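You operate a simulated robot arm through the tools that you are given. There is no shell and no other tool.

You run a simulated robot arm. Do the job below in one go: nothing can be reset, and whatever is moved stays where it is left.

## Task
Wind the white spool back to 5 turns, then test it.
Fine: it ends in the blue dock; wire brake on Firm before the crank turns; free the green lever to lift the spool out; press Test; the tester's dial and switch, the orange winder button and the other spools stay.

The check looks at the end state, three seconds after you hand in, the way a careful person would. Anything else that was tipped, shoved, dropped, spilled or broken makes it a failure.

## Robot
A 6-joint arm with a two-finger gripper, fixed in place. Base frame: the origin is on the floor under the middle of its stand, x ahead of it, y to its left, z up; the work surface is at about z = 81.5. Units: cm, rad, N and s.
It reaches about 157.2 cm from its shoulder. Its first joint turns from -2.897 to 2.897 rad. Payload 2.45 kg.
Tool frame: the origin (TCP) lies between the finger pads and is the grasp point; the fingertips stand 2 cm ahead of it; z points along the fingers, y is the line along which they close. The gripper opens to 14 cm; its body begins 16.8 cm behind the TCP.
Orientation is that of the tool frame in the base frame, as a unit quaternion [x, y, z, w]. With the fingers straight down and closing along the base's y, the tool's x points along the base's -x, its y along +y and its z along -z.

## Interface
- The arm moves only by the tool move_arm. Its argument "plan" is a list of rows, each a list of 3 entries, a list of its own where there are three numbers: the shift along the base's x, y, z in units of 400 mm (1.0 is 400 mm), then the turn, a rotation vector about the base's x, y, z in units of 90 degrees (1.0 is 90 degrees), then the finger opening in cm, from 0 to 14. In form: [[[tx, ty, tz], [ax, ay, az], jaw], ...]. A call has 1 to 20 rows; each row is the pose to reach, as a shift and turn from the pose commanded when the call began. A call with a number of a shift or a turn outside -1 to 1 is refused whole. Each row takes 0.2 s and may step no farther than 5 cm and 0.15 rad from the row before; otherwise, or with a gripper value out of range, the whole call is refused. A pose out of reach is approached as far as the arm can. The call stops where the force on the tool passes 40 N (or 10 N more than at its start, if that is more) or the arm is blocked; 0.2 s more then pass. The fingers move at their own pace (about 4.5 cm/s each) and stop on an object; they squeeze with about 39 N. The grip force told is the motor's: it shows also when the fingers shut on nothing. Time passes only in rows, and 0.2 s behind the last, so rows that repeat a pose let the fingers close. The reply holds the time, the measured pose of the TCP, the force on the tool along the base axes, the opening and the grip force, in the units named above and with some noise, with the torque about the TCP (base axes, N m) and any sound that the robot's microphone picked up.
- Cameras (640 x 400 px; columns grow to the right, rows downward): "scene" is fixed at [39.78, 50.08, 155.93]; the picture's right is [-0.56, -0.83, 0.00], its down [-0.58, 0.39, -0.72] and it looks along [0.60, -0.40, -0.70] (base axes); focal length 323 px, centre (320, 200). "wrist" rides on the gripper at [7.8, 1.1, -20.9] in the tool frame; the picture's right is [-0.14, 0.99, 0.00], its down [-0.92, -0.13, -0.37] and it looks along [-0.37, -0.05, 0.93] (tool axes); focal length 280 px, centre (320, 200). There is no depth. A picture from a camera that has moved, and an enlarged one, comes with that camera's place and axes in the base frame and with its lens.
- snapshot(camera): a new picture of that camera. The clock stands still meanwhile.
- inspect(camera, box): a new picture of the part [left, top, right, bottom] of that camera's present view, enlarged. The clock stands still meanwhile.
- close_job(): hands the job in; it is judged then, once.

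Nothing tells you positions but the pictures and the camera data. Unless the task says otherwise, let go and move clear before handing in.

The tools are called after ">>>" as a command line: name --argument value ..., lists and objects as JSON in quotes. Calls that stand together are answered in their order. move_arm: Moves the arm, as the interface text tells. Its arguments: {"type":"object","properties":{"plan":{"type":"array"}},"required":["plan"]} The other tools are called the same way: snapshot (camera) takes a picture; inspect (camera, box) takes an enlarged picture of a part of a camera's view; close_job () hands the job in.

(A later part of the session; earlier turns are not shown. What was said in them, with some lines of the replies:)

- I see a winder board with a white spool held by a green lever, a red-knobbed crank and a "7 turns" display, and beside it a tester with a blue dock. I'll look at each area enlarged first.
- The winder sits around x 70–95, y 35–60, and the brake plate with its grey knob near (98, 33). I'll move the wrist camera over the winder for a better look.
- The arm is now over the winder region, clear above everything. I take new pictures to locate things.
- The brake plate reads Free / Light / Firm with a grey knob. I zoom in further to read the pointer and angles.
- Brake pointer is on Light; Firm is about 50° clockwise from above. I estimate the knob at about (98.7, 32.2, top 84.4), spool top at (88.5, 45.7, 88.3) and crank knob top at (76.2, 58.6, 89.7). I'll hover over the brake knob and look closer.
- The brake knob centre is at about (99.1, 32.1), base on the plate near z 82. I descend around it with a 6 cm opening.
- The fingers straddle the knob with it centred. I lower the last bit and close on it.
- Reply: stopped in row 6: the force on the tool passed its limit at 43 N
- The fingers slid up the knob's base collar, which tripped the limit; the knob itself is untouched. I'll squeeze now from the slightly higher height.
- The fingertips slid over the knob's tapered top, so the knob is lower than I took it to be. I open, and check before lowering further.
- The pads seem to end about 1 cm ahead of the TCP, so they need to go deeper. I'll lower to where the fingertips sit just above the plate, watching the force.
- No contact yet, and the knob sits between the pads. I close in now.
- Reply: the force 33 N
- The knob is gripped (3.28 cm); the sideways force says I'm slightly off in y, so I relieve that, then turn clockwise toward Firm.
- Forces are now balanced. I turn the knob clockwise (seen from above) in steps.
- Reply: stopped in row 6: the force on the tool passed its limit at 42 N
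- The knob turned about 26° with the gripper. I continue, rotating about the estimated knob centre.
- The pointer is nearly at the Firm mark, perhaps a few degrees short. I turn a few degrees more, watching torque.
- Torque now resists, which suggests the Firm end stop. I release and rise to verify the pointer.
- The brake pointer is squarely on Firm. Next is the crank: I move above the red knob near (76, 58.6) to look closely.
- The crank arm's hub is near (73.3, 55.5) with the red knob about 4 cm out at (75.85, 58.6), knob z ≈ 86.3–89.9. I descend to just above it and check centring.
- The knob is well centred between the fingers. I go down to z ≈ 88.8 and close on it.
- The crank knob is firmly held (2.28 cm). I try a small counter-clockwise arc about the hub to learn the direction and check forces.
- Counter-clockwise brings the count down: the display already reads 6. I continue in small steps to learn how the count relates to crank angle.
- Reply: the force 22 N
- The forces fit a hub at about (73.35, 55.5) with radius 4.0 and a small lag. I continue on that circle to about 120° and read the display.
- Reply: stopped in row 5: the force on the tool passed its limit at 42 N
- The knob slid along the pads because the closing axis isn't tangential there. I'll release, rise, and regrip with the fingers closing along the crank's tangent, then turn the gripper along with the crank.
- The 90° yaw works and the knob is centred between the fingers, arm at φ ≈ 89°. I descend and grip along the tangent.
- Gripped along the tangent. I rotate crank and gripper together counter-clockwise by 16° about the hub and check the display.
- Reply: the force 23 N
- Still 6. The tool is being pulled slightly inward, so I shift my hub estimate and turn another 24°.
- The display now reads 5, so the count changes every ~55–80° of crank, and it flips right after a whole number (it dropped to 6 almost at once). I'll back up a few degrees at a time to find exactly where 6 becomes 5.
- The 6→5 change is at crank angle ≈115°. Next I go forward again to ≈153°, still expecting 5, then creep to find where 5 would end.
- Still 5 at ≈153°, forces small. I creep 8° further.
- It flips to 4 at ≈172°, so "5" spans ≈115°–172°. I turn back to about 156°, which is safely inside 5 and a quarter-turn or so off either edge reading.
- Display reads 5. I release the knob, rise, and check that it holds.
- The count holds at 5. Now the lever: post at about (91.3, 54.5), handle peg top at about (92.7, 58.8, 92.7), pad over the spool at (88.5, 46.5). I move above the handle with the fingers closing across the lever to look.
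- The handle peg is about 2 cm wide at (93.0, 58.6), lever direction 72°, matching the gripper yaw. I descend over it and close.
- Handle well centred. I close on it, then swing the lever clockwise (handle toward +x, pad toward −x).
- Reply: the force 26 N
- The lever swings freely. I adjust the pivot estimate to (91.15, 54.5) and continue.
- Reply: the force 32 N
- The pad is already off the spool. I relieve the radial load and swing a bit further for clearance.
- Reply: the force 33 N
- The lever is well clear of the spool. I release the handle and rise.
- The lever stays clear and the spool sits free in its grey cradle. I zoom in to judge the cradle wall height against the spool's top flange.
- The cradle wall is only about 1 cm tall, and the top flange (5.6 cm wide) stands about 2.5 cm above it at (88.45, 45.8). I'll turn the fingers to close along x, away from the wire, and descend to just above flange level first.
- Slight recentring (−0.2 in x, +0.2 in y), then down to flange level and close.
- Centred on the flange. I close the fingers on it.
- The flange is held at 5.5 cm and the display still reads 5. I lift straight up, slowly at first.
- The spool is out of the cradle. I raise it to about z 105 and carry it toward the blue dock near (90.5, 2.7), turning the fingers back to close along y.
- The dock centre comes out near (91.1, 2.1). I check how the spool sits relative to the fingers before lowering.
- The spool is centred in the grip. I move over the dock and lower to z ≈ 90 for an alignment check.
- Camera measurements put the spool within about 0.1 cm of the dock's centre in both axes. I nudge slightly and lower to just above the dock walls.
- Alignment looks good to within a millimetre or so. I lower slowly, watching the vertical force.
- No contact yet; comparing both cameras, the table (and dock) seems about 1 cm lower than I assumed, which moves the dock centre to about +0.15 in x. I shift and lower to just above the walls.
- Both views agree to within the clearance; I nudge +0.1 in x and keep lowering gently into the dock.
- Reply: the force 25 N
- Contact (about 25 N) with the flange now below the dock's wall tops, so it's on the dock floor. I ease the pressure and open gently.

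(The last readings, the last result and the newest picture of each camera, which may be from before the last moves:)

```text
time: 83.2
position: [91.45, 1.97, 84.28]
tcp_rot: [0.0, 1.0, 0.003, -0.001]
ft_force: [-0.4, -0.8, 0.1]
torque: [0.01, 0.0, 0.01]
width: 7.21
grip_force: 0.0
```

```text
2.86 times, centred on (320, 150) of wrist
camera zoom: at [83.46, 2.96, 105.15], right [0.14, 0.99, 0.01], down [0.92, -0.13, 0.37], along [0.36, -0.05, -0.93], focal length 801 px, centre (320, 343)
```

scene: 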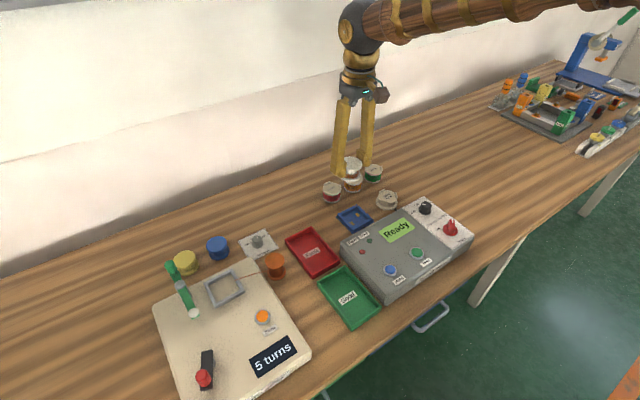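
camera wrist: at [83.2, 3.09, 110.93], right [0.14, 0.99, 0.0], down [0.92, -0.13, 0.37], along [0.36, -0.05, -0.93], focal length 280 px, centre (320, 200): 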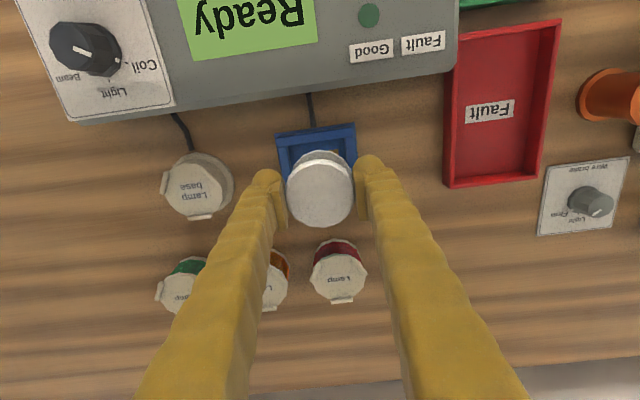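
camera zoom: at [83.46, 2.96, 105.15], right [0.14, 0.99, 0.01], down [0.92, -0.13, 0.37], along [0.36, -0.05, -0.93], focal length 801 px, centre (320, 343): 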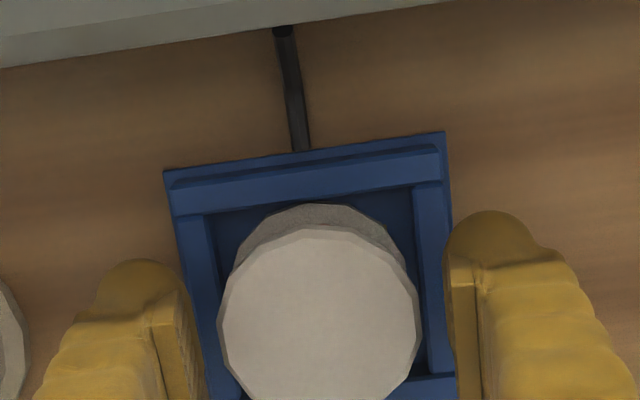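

Released; the spool looks upright inside the dock. I rise straight up and verify.

>>> move_arm --plan '[[[0, 0, 0.03], [0, 0, 0], 7.2], [[0, 0, 0.1], [0, 0, 0], 7.2], [[0, 0, 0.2], [0, 0, 0], 7.2], [[0, 0, 0.32], [0, 0, 0], 7.2], [[-0.05, 0, 0.44], [0, 0, 0], 7.2], [[-0.12, 0, 0.5], [0, 0, 0], 7.2], [[-0.12, 0, 0.5], [0, 0, 0], 7.2]]'

>>> snapshot --camera "wrist"

>>> inspect --camera "scene" --box '[330, 170, 480, 300]'

>>> inspect --camera "wrist" --box '[240, 60, 420, 200]'

```text
refused: row 5 steps farther than a row can; nothing moved
```

```text
taken
camera wrist: at [83.46, 2.96, 105.15], right [0.14, 0.99, 0.01], down [0.92, -0.13, 0.37], along [0.36, -0.05, -0.93], focal length 280 px, centre (320, 200)
```

wrist: 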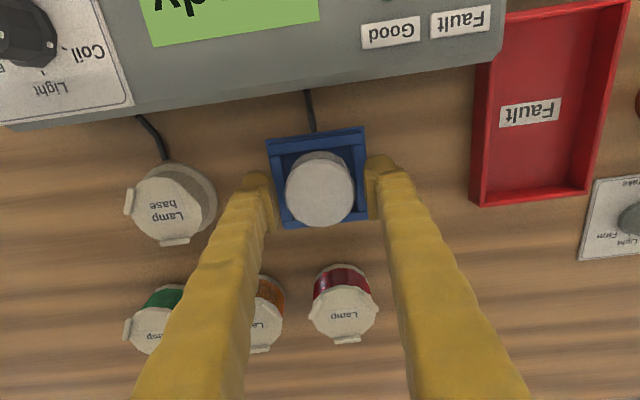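

```text
3.08 times, centred on (405, 235) of scene
camera zoom: at [39.78, 50.08, 155.93], right [-0.56, -0.83, 0.0], down [-0.58, 0.39, -0.72], along [0.6, -0.4, -0.7], focal length 995 px, centre (58, 92)
```

zoom: 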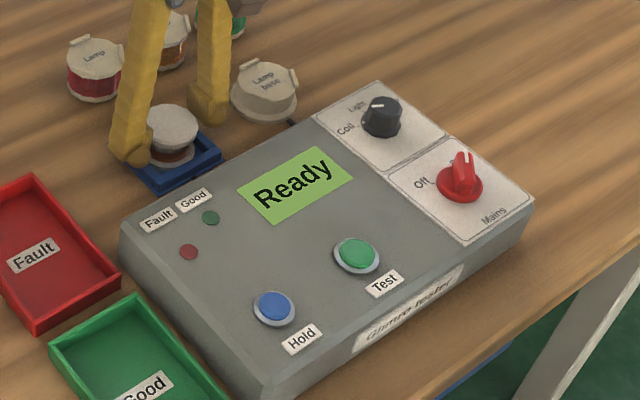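

```text
2.86 times, centred on (330, 130) of wrist
camera zoom: at [83.46, 2.96, 105.15], right [0.14, 0.99, 0.01], down [0.92, -0.13, 0.37], along [0.36, -0.05, -0.93], focal length 801 px, centre (291, 400)
```

zoom: 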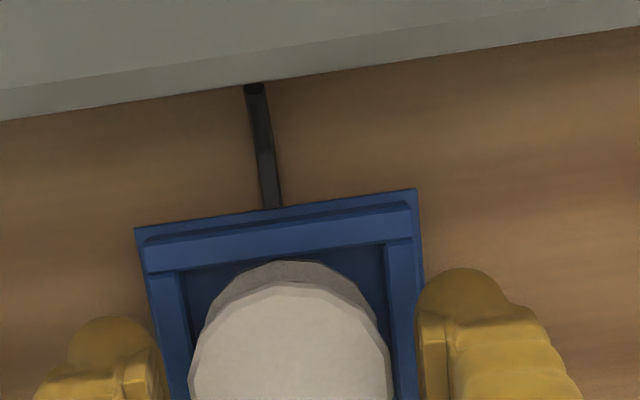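

That plan had too long a step. I rise with smaller steps.

>>> move_arm --plan '[[[0, 0, 0.03], [0, 0, 0], 7.2], [[0, 0, 0.1], [0, 0, 0], 7.2], [[0, 0, 0.2], [0, 0, 0], 7.2], [[0, 0, 0.3], [0, 0, 0], 6], [[-0.05, 0, 0.39], [0, 0, 0], 5], [[-0.12, 0, 0.47], [0, 0, 0], 4], [[-0.2, 0, 0.53], [0, 0, 0], 3], [[-0.3, 0, 0.53], [0, 0, 0], 2], [[-0.3, 0, 0.53], [0, 0, 0], 0]]'

>>> snapshot --camera "wrist"

>>> inspect --camera "scene" --box '[330, 170, 480, 300]'

>>> inspect --camera "scene" --box '[340, 185, 390, 240]'

```text
time: 85.2
position: [79.29, 1.92, 105.46]
tcp_rot: [0.0, 1.0, 0.003, 0.0]
ft_force: [-0.7, 0.1, -0.1]
torque: [-0.02, 0.0, 0.05]
width: 0.01
grip_force: 11.3
```

```text
taken
camera wrist: at [71.34, 2.99, 126.4], right [0.14, 0.99, 0.01], down [0.92, -0.13, 0.37], along [0.36, -0.05, -0.93], focal length 280 px, centre (320, 200)
```

wrist: 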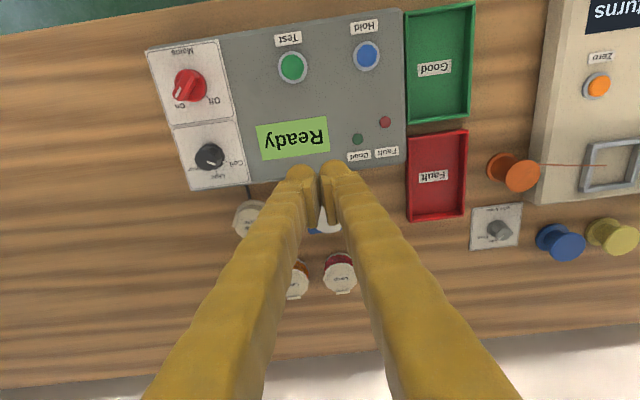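

```text
3.08 times, centred on (405, 235) of scene
camera zoom: at [39.78, 50.08, 155.93], right [-0.56, -0.83, 0.0], down [-0.58, 0.39, -0.72], along [0.6, -0.4, -0.7], focal length 995 px, centre (58, 92)
```

zoom: 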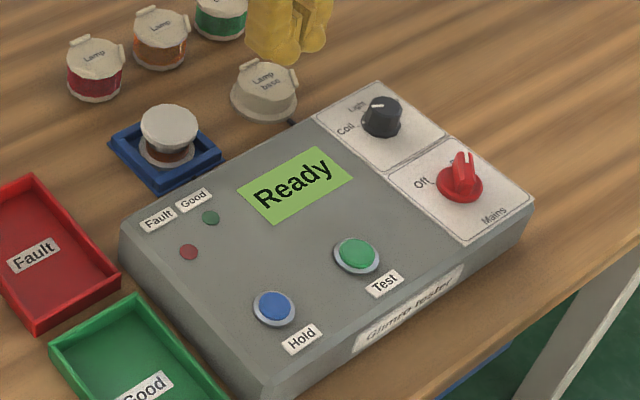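

```text
7.27 times, centred on (365, 212) of scene
camera zoom: at [39.78, 50.08, 155.93], right [-0.56, -0.83, 0.0], down [-0.58, 0.39, -0.72], along [0.6, -0.4, -0.7], focal length 2351 px, centre (-7, 109)
```

zoom: 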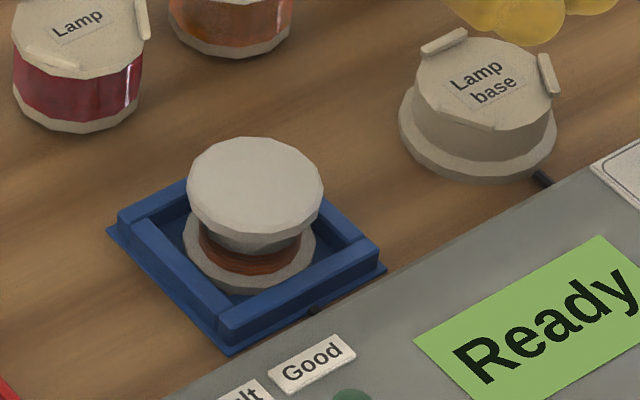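

The spool sits level in the blue dock. Next is the green Test button near (68.3, −0.15, 86.4). I look closer at the fingertips and the button before pressing.

>>> inspect --camera "scene" --box '[380, 100, 460, 200]'

>>> inspect --camera "wrist" --box '[270, 140, 370, 240]'

>>> inspect --camera "scene" --box '[395, 235, 445, 275]'

>>> inspect --camera "wrist" --box '[140, 20, 420, 200]'

```text
4.00 times, centred on (420, 150) of scene
camera zoom: at [39.78, 50.08, 155.93], right [-0.56, -0.83, 0.0], down [-0.58, 0.39, -0.72], along [0.6, -0.4, -0.7], focal length 1293 px, centre (-80, 400)
```

zoom: 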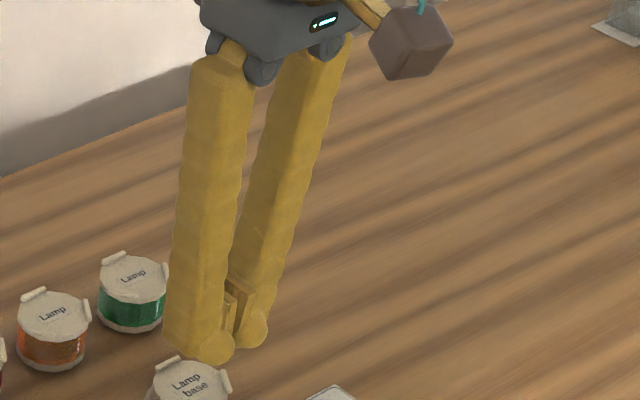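

```text
4.00 times, centred on (320, 190) of wrist
camera zoom: at [71.34, 2.99, 126.4], right [0.14, 0.99, 0.01], down [0.92, -0.13, 0.37], along [0.36, -0.05, -0.93], focal length 1122 px, centre (320, 240)
```

zoom: 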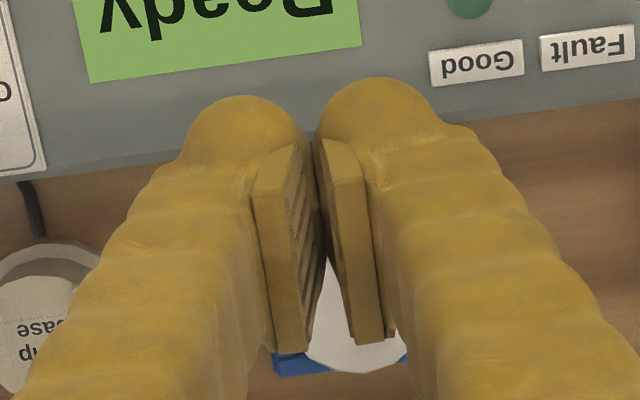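

```text
10.00 times, centred on (420, 255) of scene
camera zoom: at [39.78, 50.08, 155.93], right [-0.56, -0.83, 0.0], down [-0.58, 0.39, -0.72], along [0.6, -0.4, -0.7], focal length 3233 px, centre (-680, -350)
```

zoom: 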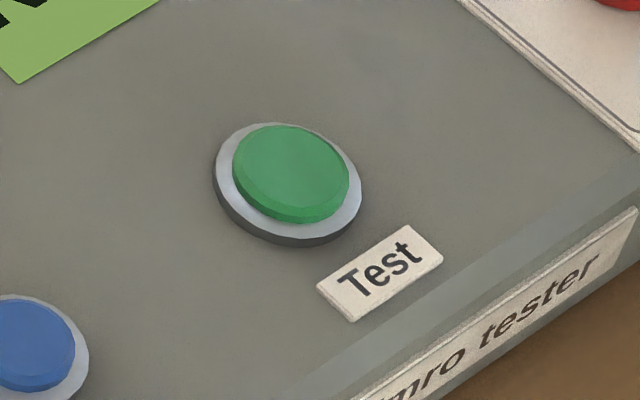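

```text
2.22 times, centred on (280, 110) of wrist
camera zoom: at [71.34, 2.99, 126.4], right [0.14, 0.99, 0.01], down [0.92, -0.13, 0.37], along [0.36, -0.05, -0.93], focal length 623 px, centre (409, 400)
```

zoom: 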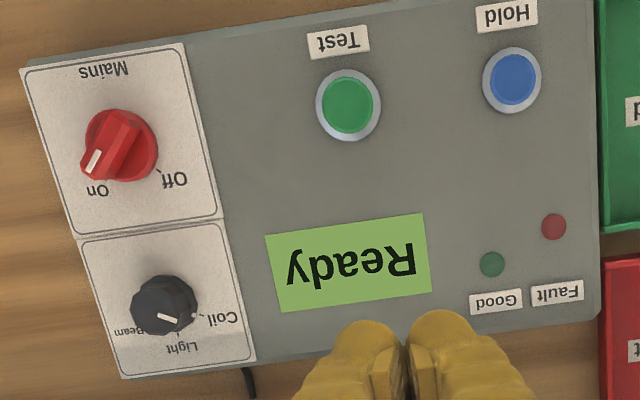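

The dial is on Coil and mains is On, both untouched. I'll tilt the closed gripper so a single fingertip leads, and come over the Test button.

>>> move_arm --plan '[[[-0.05, -0.016, -0.03], [-0.025, -0.033, 0], 0], [[-0.1, -0.033, -0.08], [-0.051, -0.066, 0], 0], [[-0.15, -0.049, -0.14], [-0.076, -0.099, 0], 0], [[-0.2, -0.066, -0.2], [-0.102, -0.132, 0], 0], [[-0.248, -0.082, -0.25], [-0.1273, -0.1655, 0], 0], [[-0.248, -0.082, -0.261], [-0.1273, -0.1655, 0], 0], [[-0.248, -0.082, -0.261], [-0.1273, -0.1655, 0], 0]]'

>>> snapshot --camera "scene"

>>> inspect --camera "scene" --box '[370, 180, 470, 280]'

>>> snapshot --camera "wrist"

```text
time: 86.8
position: [69.48, -1.38, 95.09]
tcp_rot: [-0.001, 0.987, -0.096, 0.129]
ft_force: [0.1, -0.2, -0.9]
torque: [0.02, 0.03, 0.01]
width: 0.0
grip_force: 29.3
```

```text
taken
```

scene: 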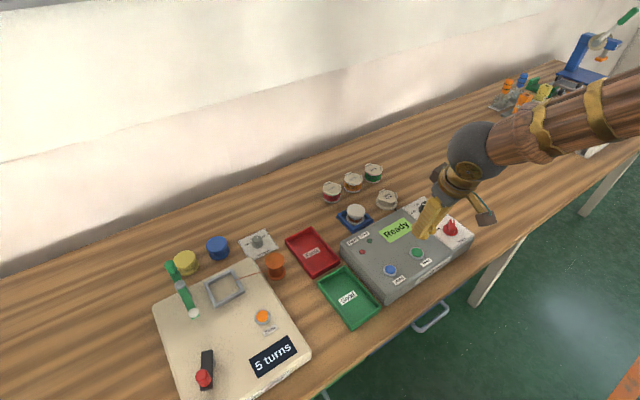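

```text
4.00 times, centred on (420, 230) of scene
camera zoom: at [39.78, 50.08, 155.93], right [-0.56, -0.83, 0.0], down [-0.58, 0.39, -0.72], along [0.6, -0.4, -0.7], focal length 1293 px, centre (-80, 80)
```

zoom: 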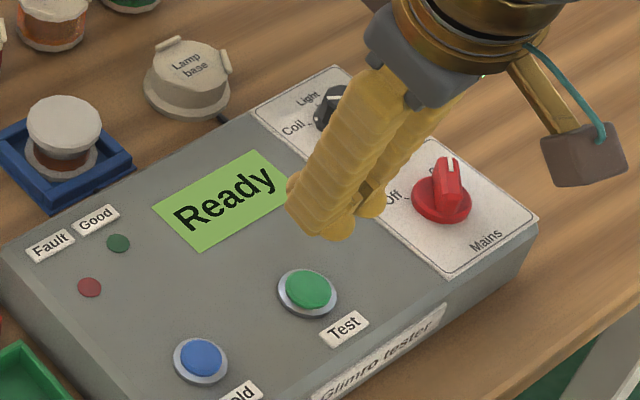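

```text
taken
camera wrist: at [56.45, 3.54, 112.62], right [0.16, 0.98, -0.15], down [0.79, -0.03, 0.61], along [0.59, -0.22, -0.78], focal length 280 px, centre (320, 200)
```

wrist: 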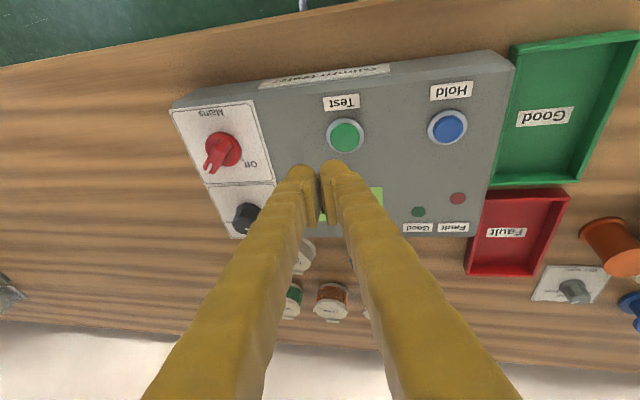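

The leading fingertip is right over the green button (68.3, −0.1, top 86.4). I descend close, then press in small steps.

>>> move_arm --plan '[[[0, 0, -0.05], [0, 0, 0], 0], [[0, 0, -0.1], [0, 0, 0], 0], [[0, 0, -0.125], [0, 0, 0], 0], [[0, 0, -0.125], [0, 0, 0], 0]]'

>>> inspect --camera "scene" --box '[380, 200, 460, 280]'

>>> inspect --camera "wrist" --box '[260, 80, 420, 220]'

```text
time: 87.8
position: [69.6, -1.44, 89.96]
tcp_rot: [0.001, 0.987, -0.098, 0.129]
ft_force: [-0.7, 0.0, 0.4]
torque: [0.02, -0.03, 0.02]
width: 0.0
grip_force: 28.8
```

```text
5.00 times, centred on (420, 240) of scene
camera zoom: at [39.78, 50.08, 155.93], right [-0.56, -0.83, 0.0], down [-0.58, 0.39, -0.72], along [0.6, -0.4, -0.7], focal length 1616 px, centre (-180, 0)
```

zoom: 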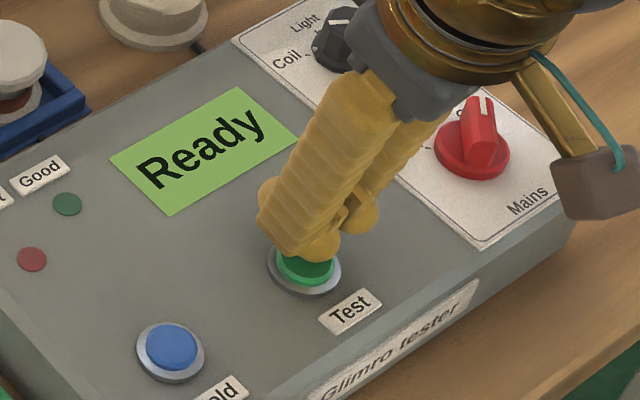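

```text
2.86 times, centred on (340, 150) of wrist
camera zoom: at [56.51, 3.54, 107.6], right [0.16, 0.98, -0.15], down [0.79, -0.03, 0.61], along [0.59, -0.22, -0.78], focal length 801 px, centre (263, 343)
```

zoom: 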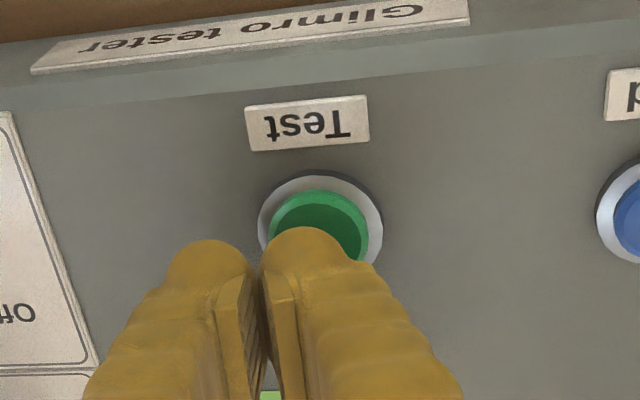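

The foot is about 1 cm above the cap. I press down in small steps.

>>> move_arm --plan '[[[0, 0, -0.008], [0, 0, 0], 0], [[0, 0, -0.014], [0, 0, 0], 0], [[0, 0, -0.018], [0, 0, 0], 0], [[0, 0, -0.021], [0, 0, 0], 0], [[0, 0, -0.024], [0, 0, 0], 0], [[0, 0, -0.024], [0, 0, 0], 0]]'

>>> inspect --camera "scene" --box '[340, 190, 460, 280]'

```text
time: 89.2
position: [69.51, -1.39, 89.16]
tcp_rot: [0.0, 0.987, -0.097, 0.129]
ft_force: [2.1, -1.3, 7.4]
torque: [0.09, 0.0, 0.0]
width: 0.01
grip_force: 29.6
heard: click
```

```text
4.44 times, centred on (400, 235) of scene
camera zoom: at [39.78, 50.08, 155.93], right [-0.56, -0.83, 0.0], down [-0.58, 0.39, -0.72], along [0.6, -0.4, -0.7], focal length 1437 px, centre (-36, 44)
```

zoom: 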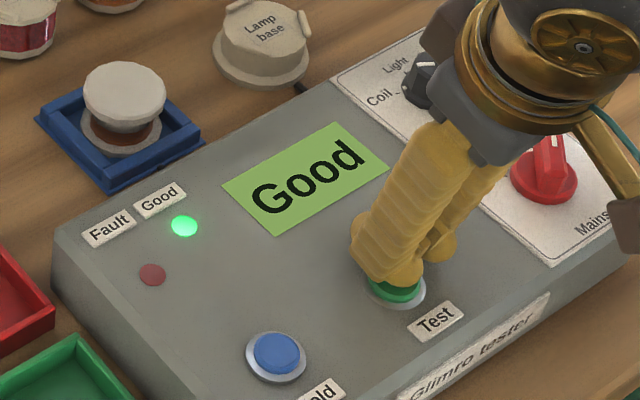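

A click was heard, and the tester shows "Good" with the green lamp lit. I lift straight up, level the gripper, and move clear.

>>> move_arm --plan '[[[0, 0, 0.03], [0, 0, 0], 0], [[0, 0, 0.1], [0, 0, 0], 0], [[0, 0, 0.2], [0, 0, 0], 0], [[0, 0, 0.3], [0.025, 0.033, 0], 0], [[0, 0.02, 0.4], [0.051, 0.066, 0], 0], [[0, 0.04, 0.5], [0.076, 0.099, 0], 0], [[0, 0.06, 0.6], [0.102, 0.132, 0], 0], [[0, 0.08, 0.7], [0.1273, 0.1655, 0], 1], [[0, 0.08, 0.8], [0.1273, 0.1655, 0], 3], [[0, 0.08, 0.9], [0.1273, 0.1655, 0], 5], [[0, 0.08, 0.9], [0.1273, 0.1655, 0], 5]]'

>>> snapshot --camera "scene"

>>> snapshot --camera "wrist"

>>> inspect --camera "scene" --box '[320, 150, 480, 300]'

>>> inspect --camera "scene" --box '[140, 220, 320, 400]'

```text
time: 91.6
position: [69.67, 1.63, 125.07]
tcp_rot: [0.001, 1.0, 0.002, 0.0]
ft_force: [0.1, -0.5, -0.5]
torque: [0.03, 0.0, -0.01]
width: 5.01
grip_force: 0.1
```

```text
taken
```

scene: 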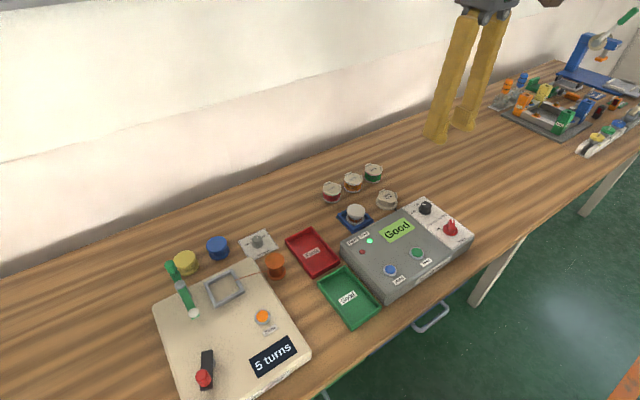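

```text
taken
camera wrist: at [61.58, 2.77, 145.97], right [0.14, 0.99, 0.01], down [0.92, -0.13, 0.37], along [0.36, -0.05, -0.93], focal length 280 px, centre (320, 200)
```

wrist: 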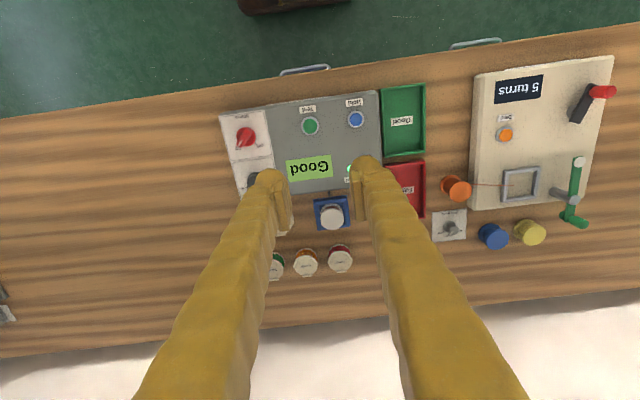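

```text
2.67 times, centred on (400, 225) of scene
camera zoom: at [39.78, 50.08, 155.93], right [-0.56, -0.83, 0.0], down [-0.58, 0.39, -0.72], along [0.6, -0.4, -0.7], focal length 862 px, centre (107, 133)
```

zoom: 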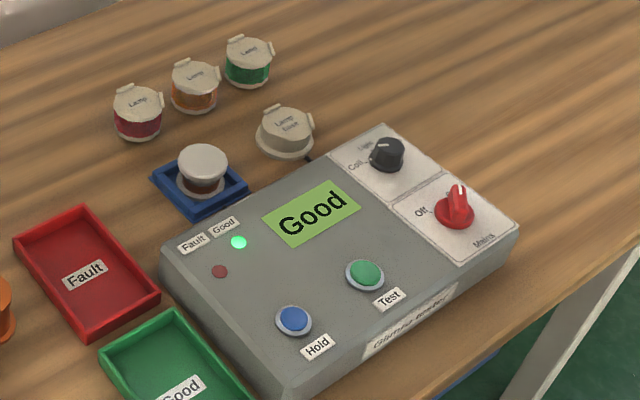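

```text
2.22 times, centred on (230, 310) of scene
camera zoom: at [39.78, 50.08, 155.93], right [-0.56, -0.83, 0.0], down [-0.58, 0.39, -0.72], along [0.6, -0.4, -0.7], focal length 718 px, centre (520, -44)
```

zoom: 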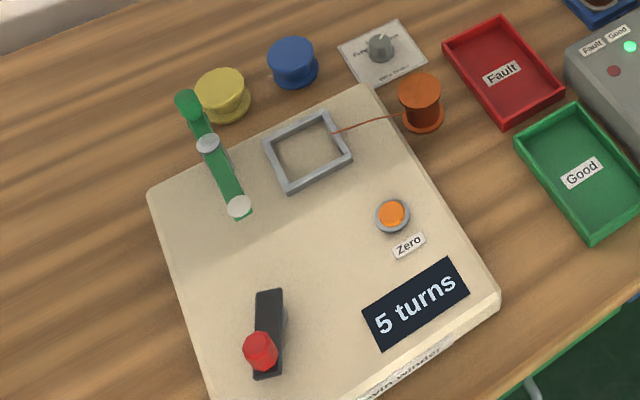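

The white spool is in the blue dock and the tester reads "Good". The winder shows 5 turns, the brake is on Firm and the lever is swung clear. The other spools, the dial, the switch and the orange button look unmoved, and the arm is clear, so I'm handing in.

>>> close_job

```text
The job is handed in.
```

The white spool is wound back to 5 turns, tested, and sitting level in the blue dock. The tester shows "Good" with its green lamp lit, and I've handed the job in.

- **Brake:** I set it to Firm before the crank turned, and it is still there.
- **Winding:** The winder display reads "5 turns". The count changes about every 57° of crank. To find where 5 begins and ends I briefly let it drop to 4, then turned back. The crank now rests inside the range that shows 5, about 16° before it would drop to 4.
- **Lever:** The green lever is swung clear of the empty cradle.
- **Tester:** I pressed Test once and heard it click. The dial is still on Coil and the mains switch is still On.
- **Left alone:** I didn't touch the orange winder button or the other spools, and they look unmoved in the last pictures. The arm is raised clear of the table.
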